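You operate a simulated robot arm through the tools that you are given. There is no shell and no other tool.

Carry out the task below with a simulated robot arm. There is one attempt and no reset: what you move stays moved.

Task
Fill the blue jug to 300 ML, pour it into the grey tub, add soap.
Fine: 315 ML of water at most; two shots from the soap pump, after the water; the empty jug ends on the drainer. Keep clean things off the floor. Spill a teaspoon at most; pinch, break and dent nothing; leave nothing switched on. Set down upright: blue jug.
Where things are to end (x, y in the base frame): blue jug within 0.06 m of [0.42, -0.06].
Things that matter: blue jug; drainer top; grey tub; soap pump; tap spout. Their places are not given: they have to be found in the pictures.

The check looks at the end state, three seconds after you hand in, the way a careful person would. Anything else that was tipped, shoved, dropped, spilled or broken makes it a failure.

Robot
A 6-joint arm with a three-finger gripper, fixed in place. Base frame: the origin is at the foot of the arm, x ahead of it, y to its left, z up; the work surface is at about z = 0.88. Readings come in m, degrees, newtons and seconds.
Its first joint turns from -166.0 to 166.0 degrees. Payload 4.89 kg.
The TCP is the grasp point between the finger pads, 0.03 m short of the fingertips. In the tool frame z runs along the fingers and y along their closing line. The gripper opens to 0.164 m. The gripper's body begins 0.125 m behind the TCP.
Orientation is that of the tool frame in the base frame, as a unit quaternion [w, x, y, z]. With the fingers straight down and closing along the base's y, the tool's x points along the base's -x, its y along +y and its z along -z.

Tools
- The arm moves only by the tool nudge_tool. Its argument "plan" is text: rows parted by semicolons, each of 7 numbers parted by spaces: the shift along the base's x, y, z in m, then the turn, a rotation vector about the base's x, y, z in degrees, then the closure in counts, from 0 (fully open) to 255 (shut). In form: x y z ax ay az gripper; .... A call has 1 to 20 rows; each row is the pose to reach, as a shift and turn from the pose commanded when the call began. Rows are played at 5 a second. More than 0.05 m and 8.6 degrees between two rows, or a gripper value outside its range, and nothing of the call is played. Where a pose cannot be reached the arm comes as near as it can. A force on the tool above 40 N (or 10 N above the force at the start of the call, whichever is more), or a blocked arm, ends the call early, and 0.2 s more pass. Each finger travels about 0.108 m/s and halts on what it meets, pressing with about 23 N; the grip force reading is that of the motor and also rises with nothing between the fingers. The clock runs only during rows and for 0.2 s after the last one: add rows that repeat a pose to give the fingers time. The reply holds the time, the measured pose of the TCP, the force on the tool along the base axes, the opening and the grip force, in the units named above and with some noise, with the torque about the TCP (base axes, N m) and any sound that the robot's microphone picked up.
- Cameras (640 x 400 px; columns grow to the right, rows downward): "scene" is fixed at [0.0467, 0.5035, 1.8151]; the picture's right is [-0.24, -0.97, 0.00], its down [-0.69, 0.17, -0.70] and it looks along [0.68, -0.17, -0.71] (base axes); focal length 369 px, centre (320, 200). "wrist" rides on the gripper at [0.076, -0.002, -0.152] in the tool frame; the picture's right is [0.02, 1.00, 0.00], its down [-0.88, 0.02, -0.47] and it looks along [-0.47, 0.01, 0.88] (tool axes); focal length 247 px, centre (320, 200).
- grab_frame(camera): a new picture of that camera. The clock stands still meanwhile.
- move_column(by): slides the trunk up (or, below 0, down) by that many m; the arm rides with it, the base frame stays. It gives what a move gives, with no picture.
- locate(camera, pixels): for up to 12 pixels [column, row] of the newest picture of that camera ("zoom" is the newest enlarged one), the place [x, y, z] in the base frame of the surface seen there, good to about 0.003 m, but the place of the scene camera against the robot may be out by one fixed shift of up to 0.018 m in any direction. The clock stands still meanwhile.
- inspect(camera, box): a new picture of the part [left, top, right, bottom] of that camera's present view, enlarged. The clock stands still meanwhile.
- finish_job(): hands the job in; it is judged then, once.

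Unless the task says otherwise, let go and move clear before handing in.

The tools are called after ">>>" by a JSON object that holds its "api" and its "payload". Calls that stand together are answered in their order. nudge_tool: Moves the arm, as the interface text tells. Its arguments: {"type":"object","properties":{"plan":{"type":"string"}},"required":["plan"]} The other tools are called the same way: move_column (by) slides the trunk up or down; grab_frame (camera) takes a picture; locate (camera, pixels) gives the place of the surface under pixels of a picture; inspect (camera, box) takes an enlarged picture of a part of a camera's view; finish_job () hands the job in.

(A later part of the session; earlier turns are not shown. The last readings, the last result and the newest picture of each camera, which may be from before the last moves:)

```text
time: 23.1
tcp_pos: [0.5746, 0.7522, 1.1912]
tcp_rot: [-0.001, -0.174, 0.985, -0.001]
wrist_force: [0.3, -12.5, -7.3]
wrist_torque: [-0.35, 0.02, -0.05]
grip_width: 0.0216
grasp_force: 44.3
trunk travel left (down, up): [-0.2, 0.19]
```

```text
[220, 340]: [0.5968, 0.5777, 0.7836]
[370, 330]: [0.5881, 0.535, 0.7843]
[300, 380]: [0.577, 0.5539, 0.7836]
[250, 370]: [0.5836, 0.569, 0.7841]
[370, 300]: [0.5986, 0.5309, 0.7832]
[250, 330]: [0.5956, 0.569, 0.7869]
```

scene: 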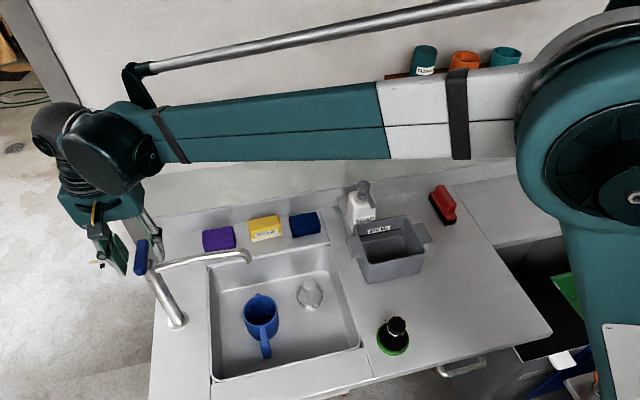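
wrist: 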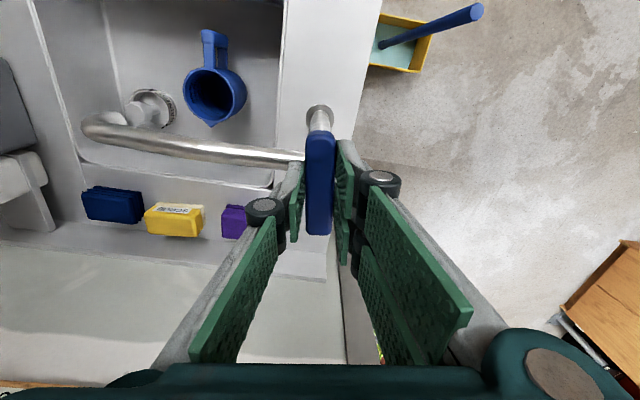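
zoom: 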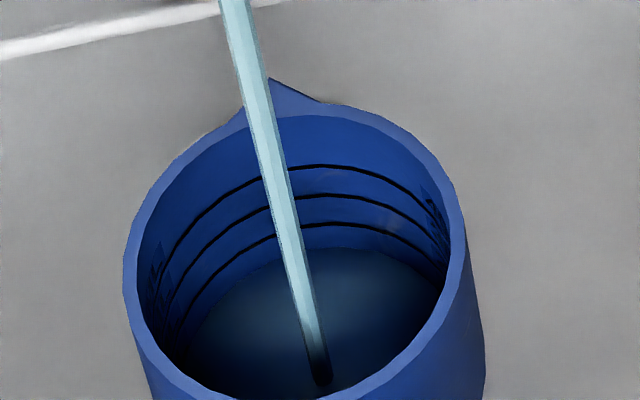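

The level is at about 0.784, rising about 2 mm/s, and the 300 ring is near 0.813. I'll continue.

>>> {"api": "nudge_tool", "payload": {"plan": "0 0 0 0 0 0 255; 0 0 0 0 0 0 255; 0 0 0 0 0 0 255; 0 0 0 0 0 0 255; 0 0 0 0 0 0 255; 0 0 0 0 0 0 255; 0 0 0 0 0 0 255; 0 0 0 0 0 0 255; 0 0 0 0 0 0 255; 0 0 0 0 0 0 255; 0 0 0 0 0 0 255; 0 0 0 0 0 0 255; 0 0 0 0 0 0 255; 0 0 0 0 0 0 255; 0 0 0 0 0 0 255; 0 0 0 0 0 0 255; 0 0 0 0 0 0 255; 0 0 0 0 0 0 255; 0 0 0 0 0 0 255; 0 0 0 0 0 0 255"}}

>>> {"api": "inspect", "payload": {"camera": "scene", "box": [240, 285, 285, 325]}}

>>> {"api": "locate", "payload": {"camera": "zoom", "pixels": [[220, 340], [370, 330], [300, 380], [250, 370], [370, 300], [250, 330]]}}

```text
time: 27.4
tcp_pos: [0.5755, 0.7531, 1.1896]
tcp_rot: [-0.001, -0.174, 0.985, -0.001]
wrist_force: [3.4, -10.4, -4.1]
wrist_torque: [-0.29, -0.03, -0.04]
grip_width: 0.0218
grasp_force: 45.0
trunk travel left (down, up): [-0.2, 0.19]
```

```text
10.00 times, centred on (262, 305) of scene
```

zoom: 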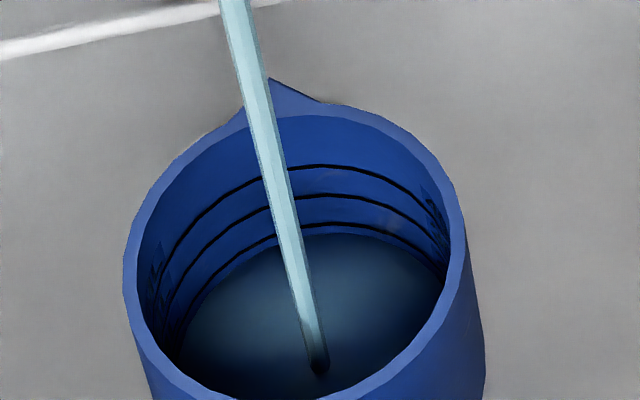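

```text
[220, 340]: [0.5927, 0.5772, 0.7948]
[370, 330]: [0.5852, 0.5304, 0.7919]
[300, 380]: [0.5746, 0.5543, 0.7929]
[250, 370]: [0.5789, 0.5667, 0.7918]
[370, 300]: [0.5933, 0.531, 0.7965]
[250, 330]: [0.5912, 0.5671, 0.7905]
```

The surface is just below the 200 ring at about 0.793, around 185 mL at roughly 11.2 mL/s. I'll run another ~6 s in two parts, then fine-tune.

>>> {"api": "nudge_tool", "payload": {"plan": "0 0 0 0 0 0 255; 0 0 0 0 0 0 255; 0 0 0 0 0 0 255; 0 0 0 0 0 0 255; 0 0 0 0 0 0 255; 0 0 0 0 0 0 255; 0 0 0 0 0 0 255; 0 0 0 0 0 0 255; 0 0 0 0 0 0 255; 0 0 0 0 0 0 255; 0 0 0 0 0 0 255; 0 0 0 0 0 0 255; 0 0 0 0 0 0 255; 0 0 0 0 0 0 255; 0 0 0 0 0 0 255; 0 0 0 0 0 0 255; 0 0 0 0 0 0 255; 0 0 0 0 0 0 255; 0 0 0 0 0 0 255; 0 0 0 0 0 0 255"}}

>>> {"api": "inspect", "payload": {"camera": "scene", "box": [240, 285, 285, 325]}}

>>> {"api": "locate", "payload": {"camera": "zoom", "pixels": [[220, 340], [370, 330], [300, 380], [250, 370], [370, 300], [250, 330]]}}

```text
time: 31.6
tcp_pos: [0.5754, 0.7532, 1.1911]
tcp_rot: [-0.001, -0.173, 0.985, 0.0]
wrist_force: [4.6, -9.1, -1.4]
wrist_torque: [-0.21, -0.13, -0.03]
grip_width: 0.0217
grasp_force: 44.8
trunk travel left (down, up): [-0.2, 0.19]
```

```text
10.00 times, centred on (262, 305) of scene
```

zoom: 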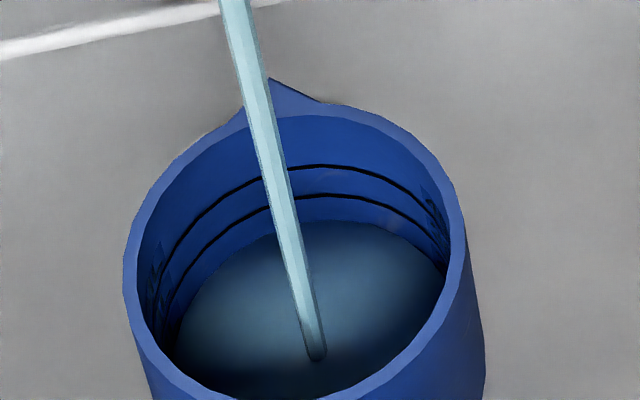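

```text
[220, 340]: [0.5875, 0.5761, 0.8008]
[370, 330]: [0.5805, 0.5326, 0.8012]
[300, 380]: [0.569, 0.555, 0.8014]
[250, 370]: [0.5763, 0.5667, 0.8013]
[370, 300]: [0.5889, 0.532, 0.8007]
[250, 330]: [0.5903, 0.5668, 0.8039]
```

The 200 ring is just covered: the water edge is at zoom row 220, against ring 200 at about 223 and ring 300 at 195. The jug holds about 212 mL at about 11.7 mL/s, so 300 comes near t≈39. I'll hold another ~4 s.

>>> {"api": "nudge_tool", "payload": {"plan": "0 0 0 0 0 0 255; 0 0 0 0 0 0 255; 0 0 0 0 0 0 255; 0 0 0 0 0 0 255; 0 0 0 0 0 0 255; 0 0 0 0 0 0 255; 0 0 0 0 0 0 255; 0 0 0 0 0 0 255; 0 0 0 0 0 0 255; 0 0 0 0 0 0 255; 0 0 0 0 0 0 255; 0 0 0 0 0 0 255; 0 0 0 0 0 0 255; 0 0 0 0 0 0 255; 0 0 0 0 0 0 255; 0 0 0 0 0 0 255; 0 0 0 0 0 0 255; 0 0 0 0 0 0 255; 0 0 0 0 0 0 255; 0 0 0 0 0 0 255"}}

>>> {"api": "inspect", "payload": {"camera": "scene", "box": [240, 285, 285, 325]}}

>>> {"api": "locate", "payload": {"camera": "zoom", "pixels": [[220, 340], [370, 330], [300, 380], [250, 370], [370, 300], [250, 330]]}}

```text
time: 35.8
tcp_pos: [0.5756, 0.7522, 1.191]
tcp_rot: [-0.001, -0.174, 0.985, -0.001]
wrist_force: [5.1, -7.4, -0.5]
wrist_torque: [-0.22, -0.1, -0.01]
grip_width: 0.0217
grasp_force: 44.9
trunk travel left (down, up): [-0.2, 0.19]
```

```text
10.00 times, centred on (262, 305) of scene
```

zoom: 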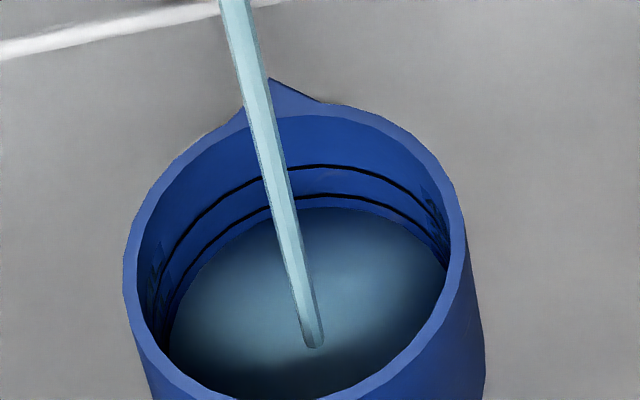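

```text
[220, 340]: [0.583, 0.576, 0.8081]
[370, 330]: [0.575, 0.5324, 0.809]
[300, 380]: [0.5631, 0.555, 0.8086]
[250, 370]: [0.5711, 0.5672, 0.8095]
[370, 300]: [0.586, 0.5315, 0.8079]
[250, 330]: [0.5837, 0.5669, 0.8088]
```

The water edge is at about row 208 with the ring at 195. I'll run 2.2 s more, then look at higher magnification.

>>> {"api": "nudge_tool", "payload": {"plan": "0 0 0 0 0 0 255; 0 0 0 0 0 0 255; 0 0 0 0 0 0 255; 0 0 0 0 0 0 255; 0 0 0 0 0 0 255; 0 0 0 0 0 0 255; 0 0 0 0 0 0 255; 0 0 0 0 0 0 255; 0 0 0 0 0 0 255; 0 0 0 0 0 0 255"}}

>>> {"api": "inspect", "payload": {"camera": "scene", "box": [252, 295, 276, 310]}}

>>> {"api": "inspect", "payload": {"camera": "scene", "box": [240, 285, 285, 325]}}

>>> {"api": "locate", "payload": {"camera": "zoom", "pixels": [[220, 340], [370, 330], [300, 380], [250, 370], [370, 300], [250, 330]]}}

```text
time: 38.0
tcp_pos: [0.5757, 0.7525, 1.1905]
tcp_rot: [-0.001, -0.174, 0.985, -0.002]
wrist_force: [5.1, -8.1, -1.0]
wrist_torque: [-0.27, -0.06, -0.06]
grip_width: 0.0219
grasp_force: 45.3
trunk travel left (down, up): [-0.2, 0.19]
```

```text
16.00 times, centred on (264, 302) of scene
```

zoom: 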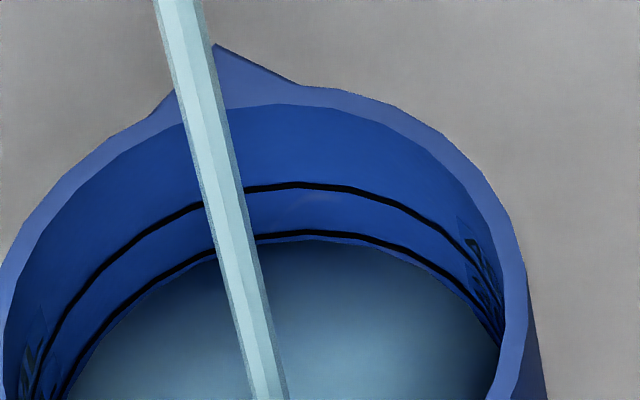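

```text
10.00 times, centred on (262, 305) of scene
```

zoom: 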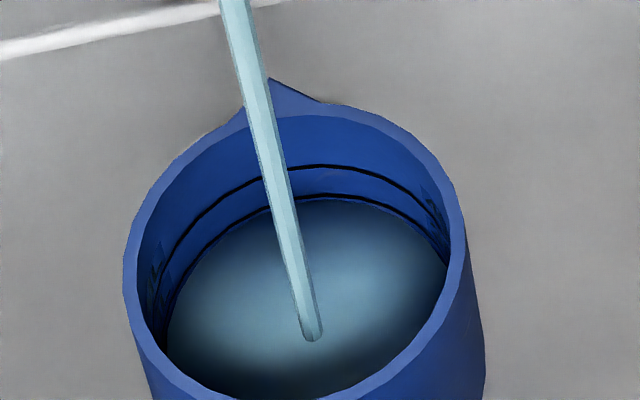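

```text
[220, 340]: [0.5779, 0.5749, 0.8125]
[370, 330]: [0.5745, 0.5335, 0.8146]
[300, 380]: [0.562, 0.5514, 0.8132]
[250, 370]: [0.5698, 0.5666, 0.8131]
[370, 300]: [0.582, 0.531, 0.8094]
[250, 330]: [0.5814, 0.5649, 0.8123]
```

At 16x the water edge is at about row 239 and the 300 ring at 232, about 15 mL short. I'll hold 0.8 s more, then turn the lever back 20° to shut it, allowing for flow during closing.

>>> {"api": "nudge_tool", "payload": {"plan": "0 0 0 0 0 0 255; 0 0 0 0 0 0 255; 0 0 0 0 0 0 255; 0 0 0 0 0 0 255; 0 0 0 0 0 -7 255; 0 0 0 0 0 -14 255; 0 0 0 0 0 -20 255; 0 0 0 0 0 -20 255"}}

>>> {"api": "inspect", "payload": {"camera": "scene", "box": [252, 295, 276, 310]}}

>>> {"api": "inspect", "payload": {"camera": "scene", "box": [200, 230, 320, 350]}}

>>> {"api": "grab_frame", "payload": {"camera": "wrist"}}

```text
time: 39.8
tcp_pos: [0.5751, 0.7539, 1.1918]
tcp_rot: [-0.001, 0.0, 1.0, 0.0]
wrist_force: [7.4, 27.1, 18.8]
wrist_torque: [0.95, 0.3, 0.14]
grip_width: 0.0217
grasp_force: 44.9
trunk travel left (down, up): [-0.2, 0.19]
```

```text
16.00 times, centred on (264, 302) of scene
```

zoom: 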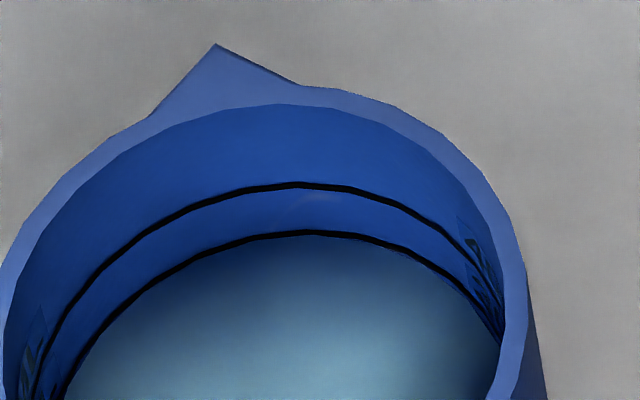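

```text
3.33 times, centred on (260, 290) of scene
```

zoom: 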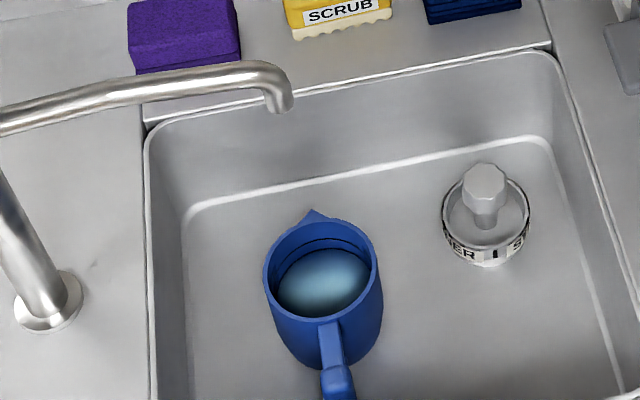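

```text
taken
```

wrist: 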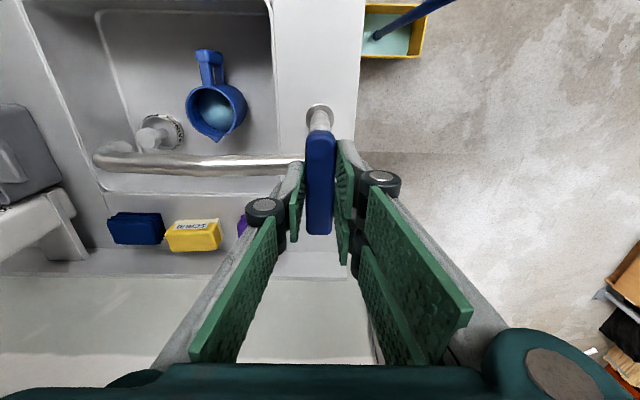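

The tap is shut, the water sits right at the 300 ring and the lever is back at zero. I'll let go of the lever, rise clear, then check the shelf and sink edges.

>>> {"api": "nudge_tool", "payload": {"plan": "0 0 0 0 0 0 200; 0 0 0 0 0 0 160; 0 0 0 0 0 0 150; 0 0 0.03 0 0 0 150; 0 0 0.07 0 0 0 150; 0 0 0.11 0 0 0 150; 0 0 0.15 0 0 0 150"}}

>>> {"api": "grab_frame", "payload": {"camera": "wrist"}}

>>> {"api": "grab_frame", "payload": {"camera": "scene"}}

```text
time: 41.4
tcp_pos: [0.5722, 0.7546, 1.3436]
tcp_rot: [-0.001, 0.0, 1.0, -0.001]
wrist_force: [-0.2, 0.9, -1.4]
wrist_torque: [-0.05, 0.04, 0.01]
grip_width: 0.0673
grasp_force: 0.0
trunk travel left (down, up): [-0.2, 0.19]
```

```text
taken
```

wrist: 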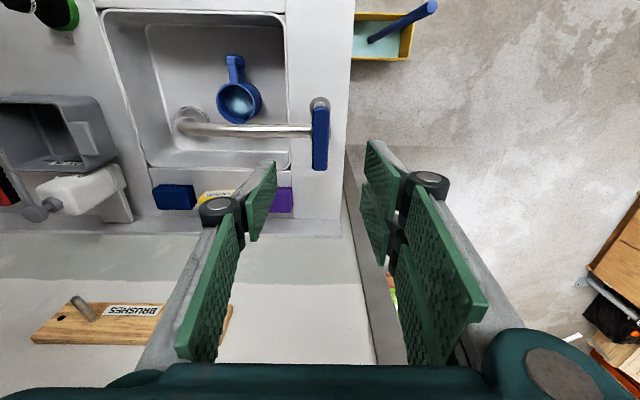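

```text
taken
```

scene: 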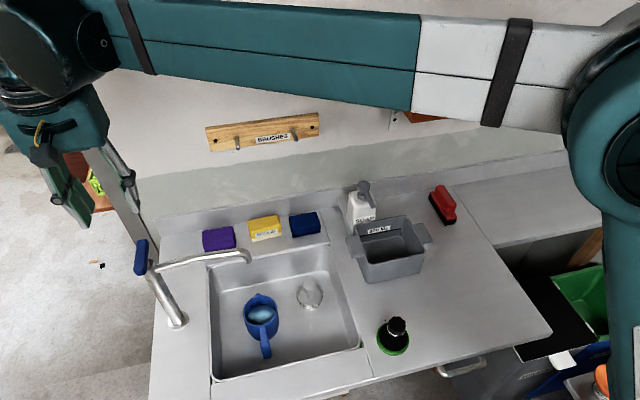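

The lever is parallel to x again and the tap is dry. I'll retreat toward the robot, tilt the tool 25° so it points forward and down (to get under the spout), and look at the jug.

>>> {"api": "nudge_tool", "payload": {"plan": "-0.02 -0.035 0 0 0 0 100; -0.04 -0.07 0 0 0 0 60; -0.06 -0.105 -0.01 0 0 0 60; -0.08 -0.14 -0.02 0 0 0 60; -0.1 -0.175 -0.03 0 0 0 60; -0.122 -0.21 -0.044 0 0 0 60; -0.122 -0.21 -0.044 0 -6 0 60; -0.122 -0.21 -0.044 0 -12 0 60; -0.122 -0.21 -0.044 0 -18 0 60; -0.122 -0.21 -0.044 0 -25 0 60; -0.122 -0.21 -0.044 0 -25 0 60"}}

>>> {"api": "grab_frame", "payload": {"camera": "wrist"}}

>>> {"api": "grab_frame", "payload": {"camera": "scene"}}

```text
time: 43.8
tcp_pos: [0.4532, 0.5429, 1.2963]
tcp_rot: [0.217, 0.0, 0.976, 0.001]
wrist_force: [-0.6, 0.5, -0.4]
wrist_torque: [-0.01, -0.09, 0.01]
grip_width: 0.1256
grasp_force: 0.0
trunk travel left (down, up): [-0.2, 0.19]
```

```text
taken
```

wrist: 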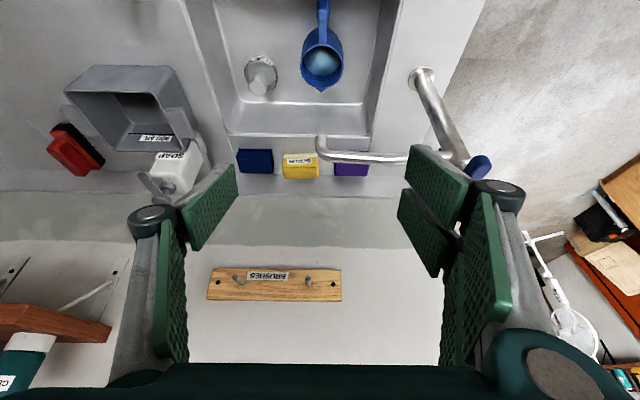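

```text
taken
```

scene: 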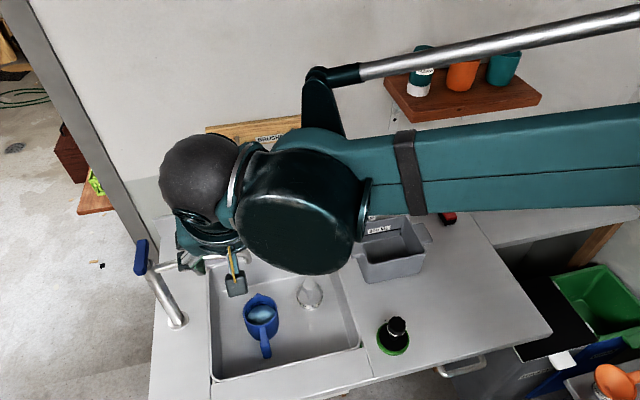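

The tilt is right: the wall and the jug are both visible in the wrist picture. I'll locate the jug rim, sink front edge, spout tip and shelf from here.

>>> {"api": "locate", "payload": {"camera": "wrist", "pixels": [[105, 328], [60, 312], [20, 310], [320, 140], [320, 150], [310, 290], [240, 135], [250, 5], [395, 10], [70, 150]]}}

>>> {"api": "inspect", "payload": {"camera": "wrist", "box": [280, 0, 380, 110]}}

>>> {"api": "locate", "payload": {"camera": "zoom", "pixels": [[165, 215], [300, 190], [230, 115], [235, 320], [230, 30], [160, 150], [155, 200], [305, 180], [222, 8], [244, 8]]}}

```text
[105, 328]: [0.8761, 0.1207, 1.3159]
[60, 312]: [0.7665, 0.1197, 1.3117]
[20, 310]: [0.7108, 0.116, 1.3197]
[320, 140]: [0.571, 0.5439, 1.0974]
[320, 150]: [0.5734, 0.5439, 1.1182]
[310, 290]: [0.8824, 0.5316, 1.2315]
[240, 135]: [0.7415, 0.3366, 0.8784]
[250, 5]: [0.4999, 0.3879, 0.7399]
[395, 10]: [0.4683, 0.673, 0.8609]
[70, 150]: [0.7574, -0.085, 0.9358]
```

```text
3.64 times, centred on (330, 55) of wrist
```

zoom: 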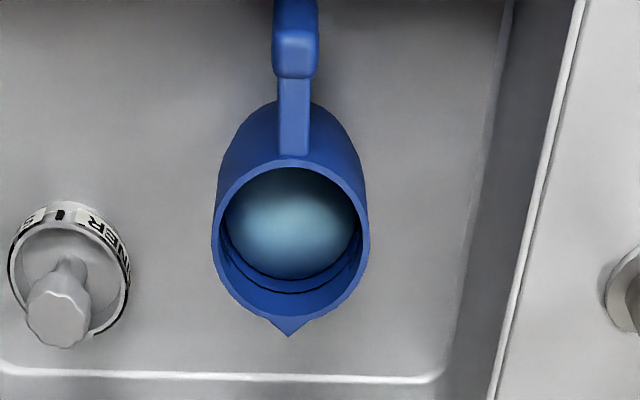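

```text
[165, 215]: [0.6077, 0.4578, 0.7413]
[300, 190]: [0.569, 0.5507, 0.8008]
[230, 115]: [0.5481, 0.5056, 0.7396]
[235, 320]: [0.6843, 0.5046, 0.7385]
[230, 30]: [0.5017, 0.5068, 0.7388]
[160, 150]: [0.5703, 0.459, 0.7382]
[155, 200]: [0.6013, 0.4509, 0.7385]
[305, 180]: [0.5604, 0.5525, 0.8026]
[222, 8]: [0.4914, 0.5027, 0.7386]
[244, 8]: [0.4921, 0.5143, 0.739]
```

The sink floor is at z 0.739, and the shelf edge is at y≤0.12, z≈1.31. I'll measure points on the jug rim itself.

>>> {"api": "locate", "payload": {"camera": "zoom", "pixels": [[216, 235], [365, 230], [291, 162], [289, 330], [245, 298], [335, 295], [218, 260], [362, 260], [294, 50], [280, 50], [312, 50], [225, 195]]}}

>>> {"api": "inspect", "payload": {"camera": "scene", "box": [252, 295, 276, 310]}}

```text
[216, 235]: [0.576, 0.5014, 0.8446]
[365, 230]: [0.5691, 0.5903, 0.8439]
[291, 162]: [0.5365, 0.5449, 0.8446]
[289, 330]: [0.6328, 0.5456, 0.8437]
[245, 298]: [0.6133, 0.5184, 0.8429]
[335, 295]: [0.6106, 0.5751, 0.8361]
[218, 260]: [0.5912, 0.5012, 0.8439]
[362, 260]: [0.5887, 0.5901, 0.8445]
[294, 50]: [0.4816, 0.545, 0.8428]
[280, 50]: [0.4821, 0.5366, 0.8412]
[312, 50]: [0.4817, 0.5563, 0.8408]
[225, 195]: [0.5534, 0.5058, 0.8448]
```

```text
16.00 times, centred on (264, 302) of scene
```

zoom: 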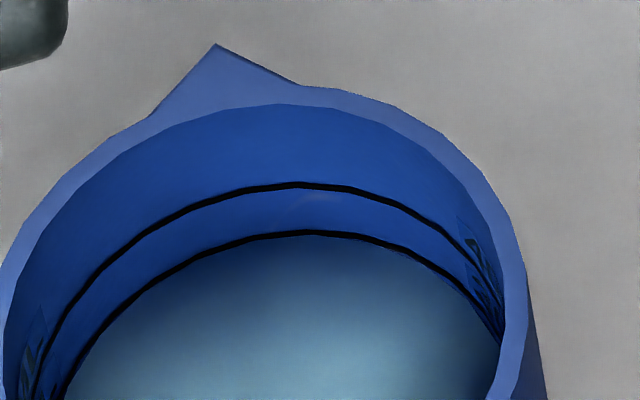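

The jug centre is (0.580, 0.5457) with an outer radius of about 0.046 and rim z 0.8445. I'll descend to the pre-grasp pose behind it along the tool axis and check the sink's front rim in the scene picture.

>>> {"api": "nudge_tool", "payload": {"plan": "0.006 0.0005 -0.045 0 0 0 60; 0.012 0.001 -0.09 0 0 0 60; 0.018 0.0015 -0.135 0 0 0 60; 0.024 0.002 -0.18 0 0 0 60; 0.03 0.0025 -0.225 0 0 0 60; 0.036 0.003 -0.27 0 0 0 60; 0.042 0.003 -0.315 0 0 0 60; 0.042 0.003 -0.315 0 0 0 60"}}

>>> {"api": "grab_frame", "payload": {"camera": "wrist"}}

>>> {"api": "grab_frame", "payload": {"camera": "scene"}}

>>> {"api": "locate", "payload": {"camera": "scene", "pixels": [[285, 362], [285, 366], [240, 376], [285, 372], [330, 354], [355, 348]]}}

```text
time: 45.5
tcp_pos: [0.4951, 0.5477, 0.9826]
tcp_rot: [0.215, 0.0, 0.977, -0.001]
wrist_force: [0.9, 1.3, -0.6]
wrist_torque: [-0.04, 0.02, 0.0]
grip_width: 0.1253
grasp_force: 0.1
trunk travel left (down, up): [-0.2, 0.19]
```

```text
taken
```

wrist: 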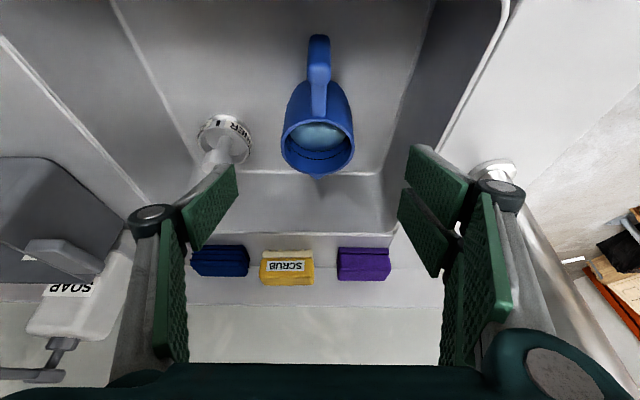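

```text
taken
```

scene: 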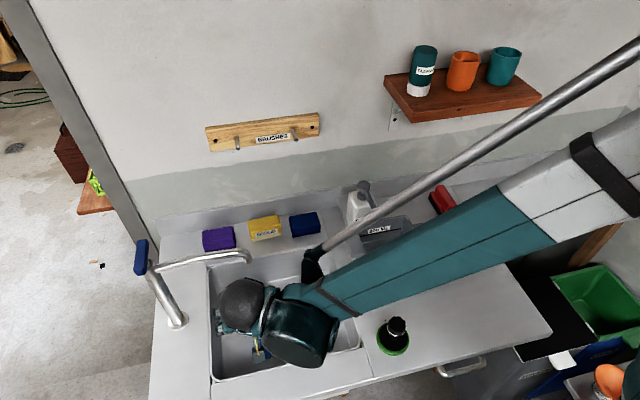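

```text
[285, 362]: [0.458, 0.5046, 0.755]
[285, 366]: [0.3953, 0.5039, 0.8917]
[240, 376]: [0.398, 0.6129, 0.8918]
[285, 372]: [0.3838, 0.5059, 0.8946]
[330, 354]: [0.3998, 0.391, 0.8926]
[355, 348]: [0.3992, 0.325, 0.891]
```

The sink front rim is at x≈0.40, so the wrist hardware will be inside the opening at the grasp. I'll check the height of the boom and wrist before going lower.

>>> {"api": "locate", "payload": {"camera": "scene", "pixels": [[300, 330], [300, 364], [350, 300], [420, 250], [420, 300], [500, 240], [600, 180], [240, 305], [262, 355], [320, 262], [380, 215]]}}

>>> {"api": "inspect", "payload": {"camera": "wrist", "box": [250, 20, 400, 200]}}

>>> {"api": "locate", "payload": {"camera": "wrist", "pixels": [[283, 145], [353, 140], [320, 45], [318, 105], [318, 172], [310, 45], [329, 45], [500, 170]]}}

```text
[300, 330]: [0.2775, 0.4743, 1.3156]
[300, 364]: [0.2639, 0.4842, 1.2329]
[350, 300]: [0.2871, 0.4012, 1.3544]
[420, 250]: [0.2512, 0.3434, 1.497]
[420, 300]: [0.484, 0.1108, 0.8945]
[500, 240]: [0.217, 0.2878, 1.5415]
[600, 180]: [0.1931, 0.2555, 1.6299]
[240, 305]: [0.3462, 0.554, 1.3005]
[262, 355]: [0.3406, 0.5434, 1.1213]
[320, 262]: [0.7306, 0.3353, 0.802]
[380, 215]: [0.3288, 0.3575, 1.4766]
```

```text
2.22 times, centred on (325, 110) of wrist
```

zoom: 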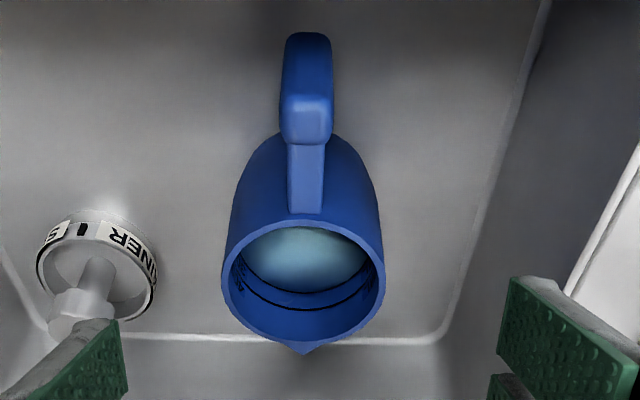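

```text
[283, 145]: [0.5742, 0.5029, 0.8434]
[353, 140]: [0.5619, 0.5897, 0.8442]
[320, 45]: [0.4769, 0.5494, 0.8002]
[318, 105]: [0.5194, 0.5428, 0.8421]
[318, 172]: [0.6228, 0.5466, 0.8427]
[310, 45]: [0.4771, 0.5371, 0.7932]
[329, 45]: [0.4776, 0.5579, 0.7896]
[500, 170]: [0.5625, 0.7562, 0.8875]
```

The rim and handle positions are confirmed and the boom is well above everything. I'll advance along the tool axis to straddle the jug body.

>>> {"api": "nudge_tool", "payload": {"plan": "0.017 -0.0003 -0.0368 0 0 0 60; 0.034 -0.0006 -0.0736 0 0 0 60; 0.051 -0.001 -0.1104 0 0 0 60; 0.068 -0.001 -0.1472 0 0 0 60; 0.085 -0.001 -0.184 0 0 0 60; 0.085 -0.001 -0.184 0 0 0 60"}}

>>> {"api": "grab_frame", "payload": {"camera": "wrist"}}

>>> {"api": "grab_frame", "payload": {"camera": "scene"}}

```text
time: 47.0
tcp_pos: [0.5822, 0.5473, 0.7995]
tcp_rot: [0.217, 0.0, 0.976, 0.0]
wrist_force: [0.3, -0.3, -0.1]
wrist_torque: [-0.05, 0.02, -0.03]
grip_width: 0.1253
grasp_force: 0.1
trunk travel left (down, up): [-0.2, 0.19]
```

```text
taken
```

wrist: 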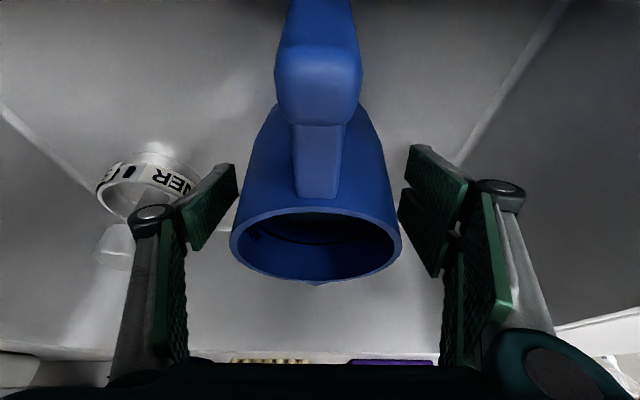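

```text
taken
```

scene: 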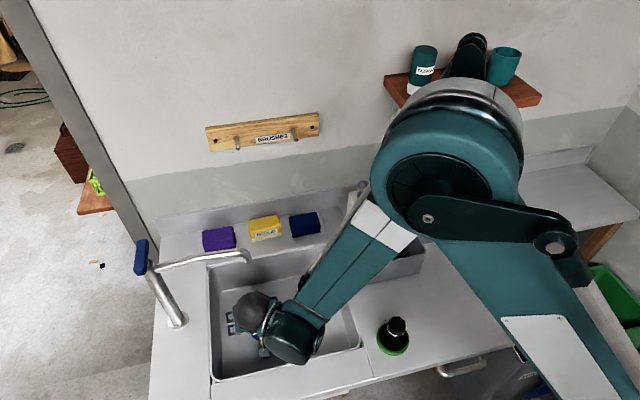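

The jug is centred between the pads (rim columns 231–401, pad tips at 238 and 400) and nothing is touching. I'll close on the body.

>>> {"api": "nudge_tool", "payload": {"plan": "-0.001 -0.001 0 0 0 0 80; -0.001 -0.001 0 0 0 0 100; -0.001 -0.001 0 0 0 0 120; -0.001 -0.001 0 0 0 0 150; -0.001 -0.001 0 0 0 0 150; -0.001 -0.001 0 0 0 0 150"}}

>>> {"api": "grab_frame", "payload": {"camera": "wrist"}}

```text
time: 48.4
tcp_pos: [0.5801, 0.5457, 0.7991]
tcp_rot: [0.215, 0.0, 0.977, -0.001]
wrist_force: [-0.3, -1.0, -0.1]
wrist_torque: [-0.02, -0.1, 0.02]
grip_width: 0.0914
grasp_force: 23.1
trunk travel left (down, up): [-0.2, 0.19]
```

```text
taken
```

wrist: 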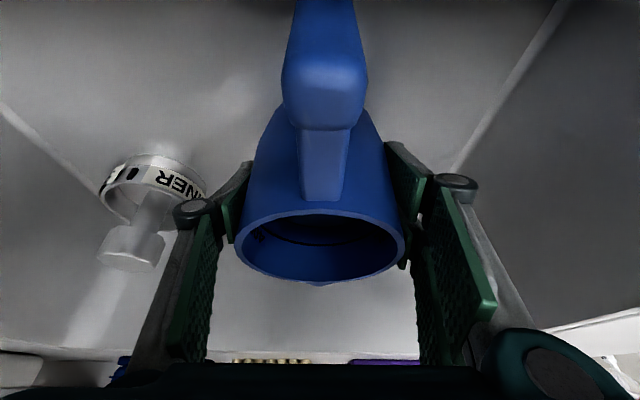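

It's gripped at 0.0914 m with 23 N. I'll lift gently by 0.11 m, staying below the spout, and read the weight.

>>> {"api": "nudge_tool", "payload": {"plan": "0 0 0.006 0 0 0 150; 0 0 0.016 0 0 0 150; 0 0 0.03 0 0 0 150; 0 0 0.045 0 0 0 150; 0 0 0.06 0 0 0 150; 0 0 0.075 0 0 0 150; 0 0 0.09 0 0 0 150; 0 0 0.102 0 0 0 150; 0 0 0.108 0 0 0 150; 0 0 0.11 0 0 0 150; 0 0 0.11 0 0 0 150; 0 0 0.11 0 0 0 150"}}

>>> {"api": "grab_frame", "payload": {"camera": "wrist"}}

>>> {"api": "grab_frame", "payload": {"camera": "scene"}}

```text
time: 51.0
tcp_pos: [0.5794, 0.5459, 0.9069]
tcp_rot: [0.216, -0.001, 0.976, 0.0]
wrist_force: [-0.2, -0.2, -4.9]
wrist_torque: [0.02, -0.1, -0.01]
grip_width: 0.0922
grasp_force: 23.1
trunk travel left (down, up): [-0.2, 0.19]
```

```text
taken
```

wrist: 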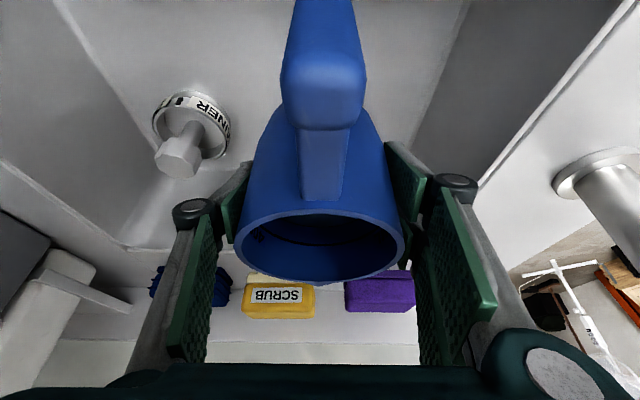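

```text
taken
```

scene: 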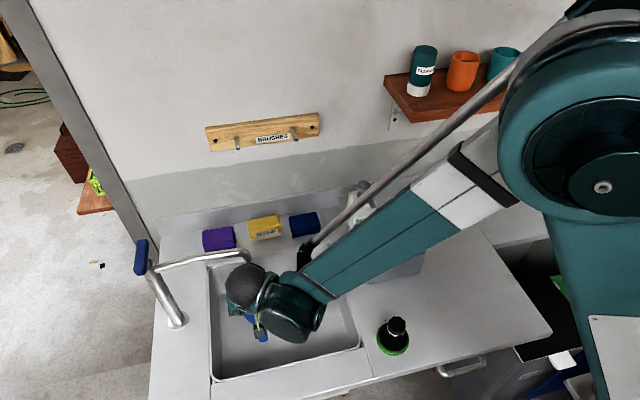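

The load reads 4.8 N, consistent with about 300 mL plus the jug, and the jug hasn't slipped in the pads. I'll shift toward -y and slightly -x to get clear of the spout before rising further.

>>> {"api": "nudge_tool", "payload": {"plan": "-0.001 -0.005 0 0 0 0 150; -0.004 -0.016 0 0 0 0 150; -0.007 -0.032 0 0 0 0 150; -0.011 -0.05 0 0 0 0 150; -0.015 -0.068 0 0 0 0 150; -0.018 -0.082 0 0 0 0 150; -0.02 -0.09 0 0 0 0 150; -0.021 -0.093 0.003 0 0 0 150; -0.022 -0.095 0.012 0 0 0 150; -0.023 -0.097 0.027 0 0 0 150; -0.024 -0.1 0.045 0 0 0 150; -0.025 -0.1 0.062 0 0 0 150; -0.025 -0.1 0.075 0 0 0 150; -0.025 -0.1 0.08 0 0 0 150; -0.025 -0.1 0.08 0 0 0 150"}}

>>> {"api": "grab_frame", "payload": {"camera": "wrist"}}

>>> {"api": "grab_frame", "payload": {"camera": "scene"}}

```text
time: 54.1
tcp_pos: [0.5541, 0.4464, 0.9875]
tcp_rot: [0.216, 0.0, 0.976, -0.001]
wrist_force: [-0.3, 0.3, -4.9]
wrist_torque: [0.0, -0.1, -0.01]
grip_width: 0.0919
grasp_force: 23.0
trunk travel left (down, up): [-0.2, 0.19]
```

```text
taken
```

wrist: 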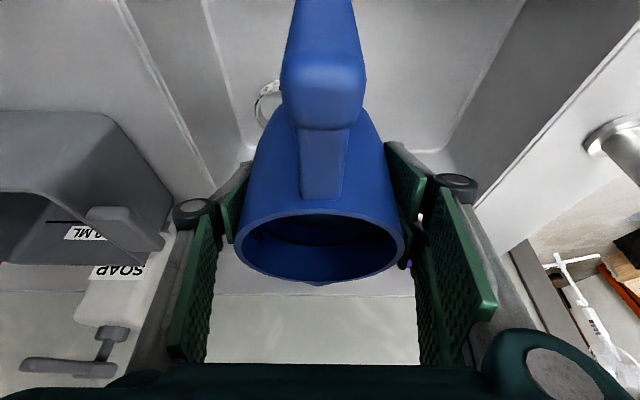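

```text
taken
```

scene: 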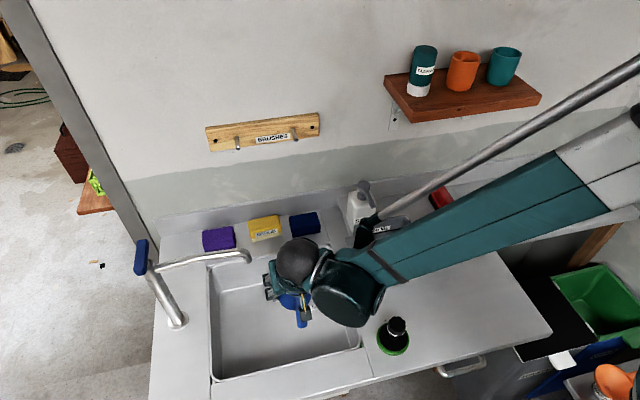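

The jug is clear of the spout at TCP (0.554, 0.446, 0.988), still level. I'll rise and move toward y 0.36, then start turning it about z so the lip will face -y for pouring, which keeps the gripper away from the pump.

>>> {"api": "nudge_tool", "payload": {"plan": "-0.001 -0.003 0.005 0 0 0 150; -0.004 -0.01 0.016 0 0 0 150; -0.008 -0.022 0.034 0 0 0 150; -0.012 -0.036 0.056 0 0 0 150; -0.016 -0.05 0.078 0 0 0 150; -0.02 -0.066 0.1 0 0 0 150; -0.023 -0.078 0.12 0 0 0 150; -0.024 -0.084 0.13 0 0 0 150; -0.024 -0.086 0.1325 0 0 0 150; -0.024 -0.086 0.1325 0 0 -3 150; -0.024 -0.086 0.1325 0 0 -8 150; -0.024 -0.086 0.1325 0 0 -14 150; -0.024 -0.086 0.1325 0 0 -20 150; -0.024 -0.086 0.1325 0 0 -26 150; -0.024 -0.086 0.1325 0 0 -32 150; -0.024 -0.086 0.1325 0 0 -38 150; -0.024 -0.086 0.1325 0 0 -43 150; -0.024 -0.086 0.1325 0 0 -45 150; -0.024 -0.086 0.1325 0 0 -45 150"}}

>>> {"api": "grab_frame", "payload": {"camera": "scene"}}

>>> {"api": "grab_frame", "payload": {"camera": "wrist"}}

```text
time: 58.1
tcp_pos: [0.5316, 0.3597, 1.1202]
tcp_rot: [0.198, 0.374, 0.902, -0.084]
wrist_force: [0.2, 1.1, -4.2]
wrist_torque: [-0.12, -0.05, -0.01]
grip_width: 0.0919
grasp_force: 22.7
trunk travel left (down, up): [-0.2, 0.19]
```

```text
taken
```

scene: 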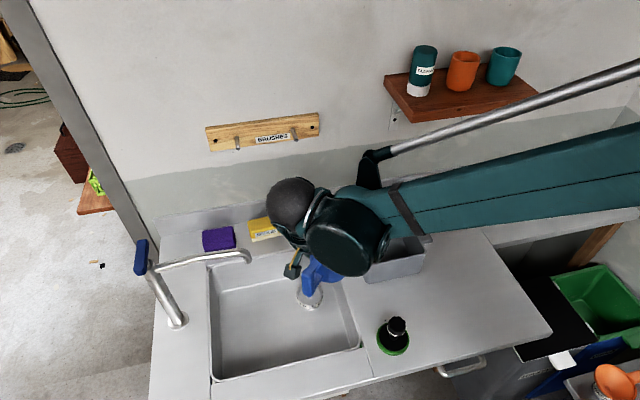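

```text
taken
```

wrist: 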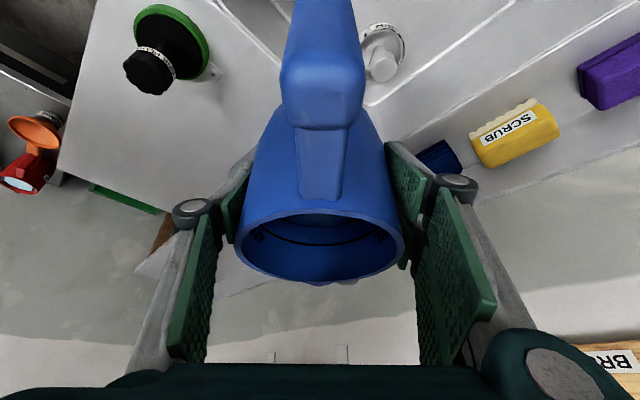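

The orientation matches the intended -45° yaw, the jug is level and the load is steady. I'll continue the yaw to -90°.

>>> {"api": "nudge_tool", "payload": {"plan": "0 0 0 0 0 -3 150; 0 0 0 0 0 -8 150; 0 0 0 0 0 -14 150; 0 0 0 0 0 -20 150; 0 0 0 0 0 -26 150; 0 0 0 0 0 -32 150; 0 0 0 0 0 -38 150; 0 0 0 0 0 -43 150; 0 0 0 0 0 -45 150; 0 0 0 0 0 -45 150"}}

>>> {"api": "grab_frame", "payload": {"camera": "scene"}}

>>> {"api": "grab_frame", "payload": {"camera": "wrist"}}

```text
time: 60.4
tcp_pos: [0.5306, 0.3595, 1.1201]
tcp_rot: [0.152, 0.691, 0.69, -0.154]
wrist_force: [1.0, -0.3, -4.9]
wrist_torque: [-0.12, 0.01, -0.01]
grip_width: 0.0918
grasp_force: 23.0
trunk travel left (down, up): [-0.2, 0.19]
```

```text
taken
```

scene: 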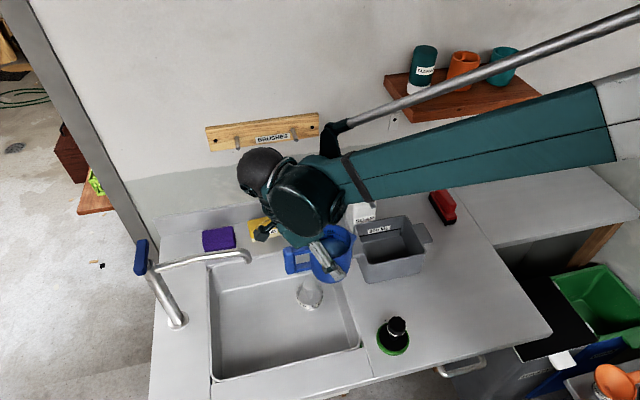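

```text
taken
```

wrist: 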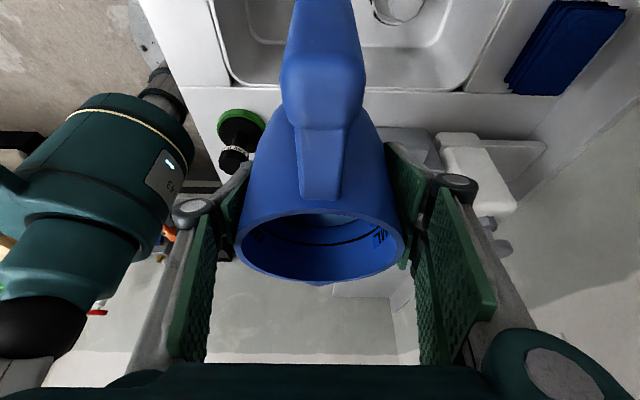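

The lip now faces -y and the load is steady at 4.9 N. Before moving over the tub, I'll measure its rim and the nozzle tip precisely in the scene picture.

>>> {"api": "inspect", "payload": {"camera": "scene", "box": [330, 180, 450, 290]}}

>>> {"api": "locate", "payload": {"camera": "zoom", "pixels": [[200, 245], [290, 225], [380, 208], [400, 205], [350, 300], [250, 320], [405, 290], [320, 330], [300, 275], [340, 225], [395, 250], [240, 260]]}}

```text
3.64 times, centred on (390, 235) of scene
```

zoom: 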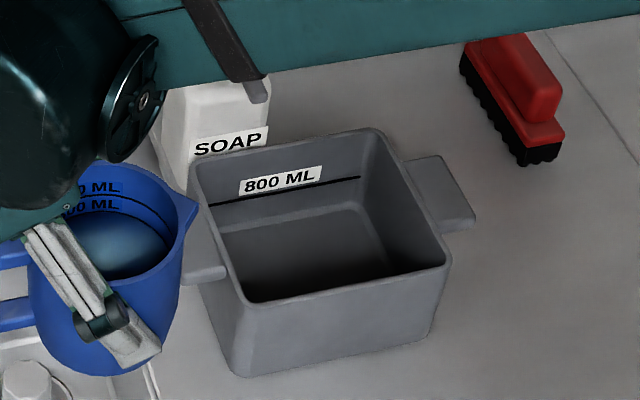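

```text
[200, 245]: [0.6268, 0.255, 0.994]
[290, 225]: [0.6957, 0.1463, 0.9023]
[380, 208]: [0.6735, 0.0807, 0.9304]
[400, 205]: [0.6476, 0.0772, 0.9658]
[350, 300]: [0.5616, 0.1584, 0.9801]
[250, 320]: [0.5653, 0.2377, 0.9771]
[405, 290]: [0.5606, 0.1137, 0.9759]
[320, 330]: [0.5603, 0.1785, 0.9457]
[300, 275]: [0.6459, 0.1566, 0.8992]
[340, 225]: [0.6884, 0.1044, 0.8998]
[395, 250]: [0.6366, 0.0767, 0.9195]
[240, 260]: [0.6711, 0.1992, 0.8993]
```

The jug shows two label lines with the water at the lower one. I'll zoom on those labels and on the tub's near rim edge.

>>> {"api": "inspect", "payload": {"camera": "scene", "box": [330, 218, 370, 250]}}

>>> {"api": "inspect", "payload": {"camera": "scene", "box": [370, 230, 430, 290]}}

>>> {"api": "locate", "payload": {"camera": "zoom", "pixels": [[250, 165], [250, 172], [250, 180], [250, 190], [250, 198], [250, 206], [250, 214], [360, 150], [360, 160], [360, 170], [360, 180], [360, 140]]}}

```text
12.50 times, centred on (350, 234) of scene
```

zoom: 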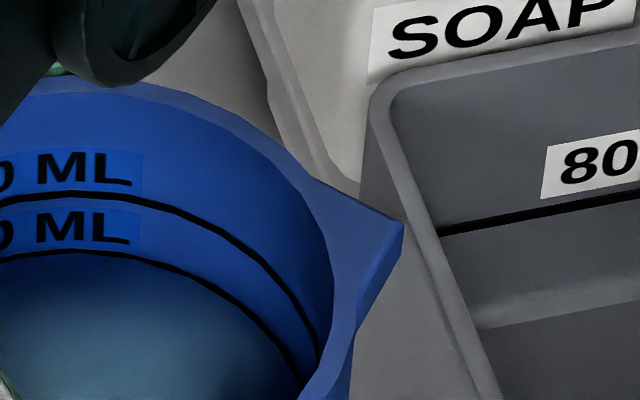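

```text
6.67 times, centred on (400, 260) of scene
```

zoom: 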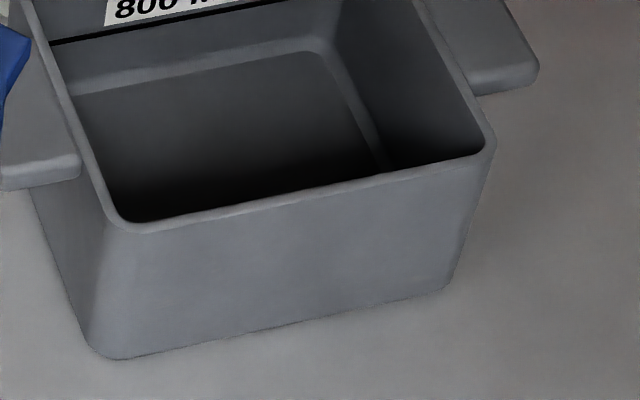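

```text
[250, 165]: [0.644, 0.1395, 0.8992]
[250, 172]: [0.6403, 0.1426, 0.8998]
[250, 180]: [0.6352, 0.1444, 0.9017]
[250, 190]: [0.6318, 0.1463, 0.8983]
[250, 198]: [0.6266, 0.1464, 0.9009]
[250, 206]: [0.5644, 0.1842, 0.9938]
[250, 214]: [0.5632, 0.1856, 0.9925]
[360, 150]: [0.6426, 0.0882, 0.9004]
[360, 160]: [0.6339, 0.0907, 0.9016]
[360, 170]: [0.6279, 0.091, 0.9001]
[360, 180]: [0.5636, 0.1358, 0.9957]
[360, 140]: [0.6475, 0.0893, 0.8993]
```

The labels confirm the water sits at the line under the second label, and the tub's interior spans about x 0.572–0.70. To keep the fingers above the nozzle (z 1.095), I'll carry the jug to (0.61, 0.245, 1.14) with the lip over the tub.

>>> {"api": "nudge_tool", "payload": {"plan": "0.001 -0.001 0.006 0 0 0 150; 0.004 -0.005 0.014 0 0 0 150; 0.011 -0.015 0.02 0 0 0 150; 0.022 -0.031 0.021 0 0 0 150; 0.034 -0.049 0.021 0 0 0 150; 0.046 -0.067 0.021 0 0 0 150; 0.058 -0.085 0.021 0 0 0 150; 0.068 -0.1 0.021 0 0 0 150; 0.075 -0.11 0.021 0 0 0 150; 0.079 -0.1145 0.021 0 0 0 150; 0.079 -0.1145 0.021 0 0 0 150; 0.079 -0.1145 0.021 0 0 0 150"}}

>>> {"api": "grab_frame", "payload": {"camera": "scene"}}

>>> {"api": "inspect", "payload": {"camera": "scene", "box": [320, 170, 450, 290]}}

>>> {"api": "grab_frame", "payload": {"camera": "wrist"}}

```text
time: 63.0
tcp_pos: [0.608, 0.2437, 1.1408]
tcp_rot: [0.153, 0.69, 0.69, -0.153]
wrist_force: [-0.4, 0.2, -4.6]
wrist_torque: [-0.13, 0.01, 0.02]
grip_width: 0.092
grasp_force: 22.8
trunk travel left (down, up): [-0.2, 0.19]
```

```text
taken
```

scene: 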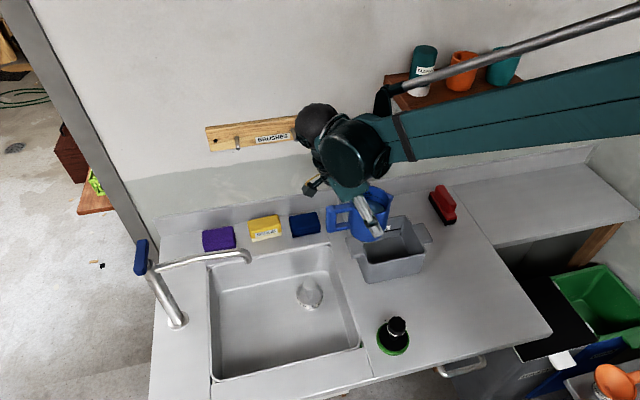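

```text
3.33 times, centred on (385, 230) of scene
```

zoom: 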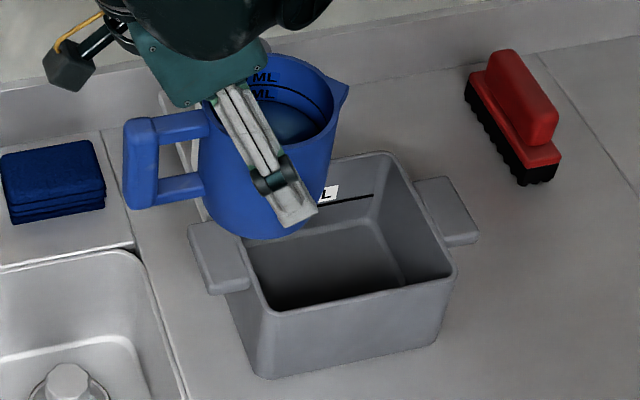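

```text
taken
```

wrist: 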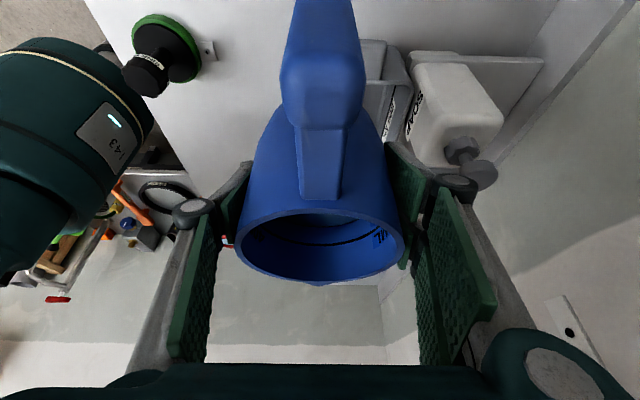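

The jug is level with its lip over the tub. Before tilting, I'll check how far the boom and piston are from the shelf items.

>>> {"api": "locate", "payload": {"camera": "scene", "pixels": [[385, 95], [400, 130], [450, 120], [550, 110], [620, 100], [450, 75], [550, 35], [355, 150], [315, 120], [424, 60], [400, 95], [376, 200]]}}

>>> {"api": "inspect", "payload": {"camera": "scene", "box": [280, 30, 540, 230]}}

```text
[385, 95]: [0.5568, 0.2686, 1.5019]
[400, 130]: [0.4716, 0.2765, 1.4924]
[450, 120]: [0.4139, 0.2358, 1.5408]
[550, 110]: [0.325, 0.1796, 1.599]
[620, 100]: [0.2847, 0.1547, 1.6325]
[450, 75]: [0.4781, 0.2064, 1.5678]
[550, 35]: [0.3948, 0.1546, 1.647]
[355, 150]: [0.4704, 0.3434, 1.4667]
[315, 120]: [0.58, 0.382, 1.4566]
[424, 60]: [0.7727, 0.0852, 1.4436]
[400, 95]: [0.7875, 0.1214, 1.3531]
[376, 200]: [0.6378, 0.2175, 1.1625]
```

```text
2.00 times, centred on (410, 130) of scene
```

zoom: 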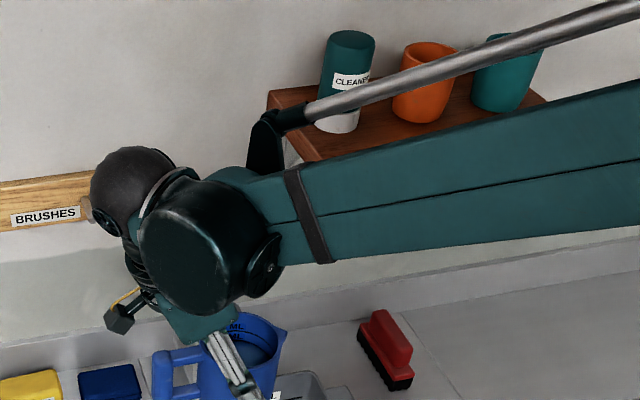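

From the first wrist picture the shelf front works out at about x 0.685, y≤0.124, so I'll add 10° more yaw to swing the wrist away from it during the pour. Then I'll tilt in small checked steps.

>>> {"api": "nudge_tool", "payload": {"plan": "0 0 0 0 0 -2 150; -0.001 0 0 0 0 -5 150; -0.002 0 0 0 0 -8 150; -0.003 0 0 0 0 -10 150; -0.003 0 0 0 0 -10 150"}}

>>> {"api": "grab_frame", "payload": {"camera": "scene"}}

```text
time: 64.2
tcp_pos: [0.6059, 0.2447, 1.1409]
tcp_rot: [0.138, 0.748, 0.627, -0.166]
wrist_force: [0.0, -0.4, -4.5]
wrist_torque: [-0.11, 0.07, -0.02]
grip_width: 0.092
grasp_force: 23.6
trunk travel left (down, up): [-0.2, 0.19]
```

```text
taken
```

scene: 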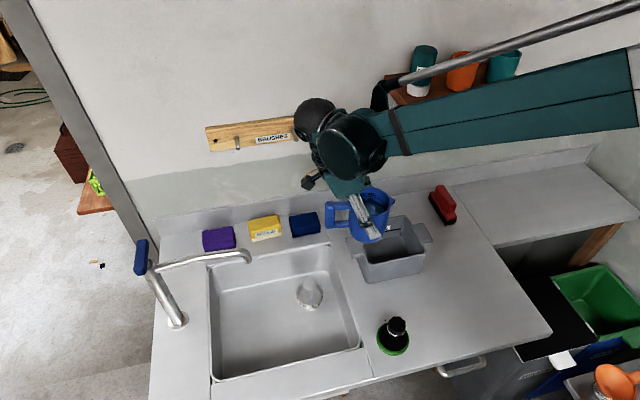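

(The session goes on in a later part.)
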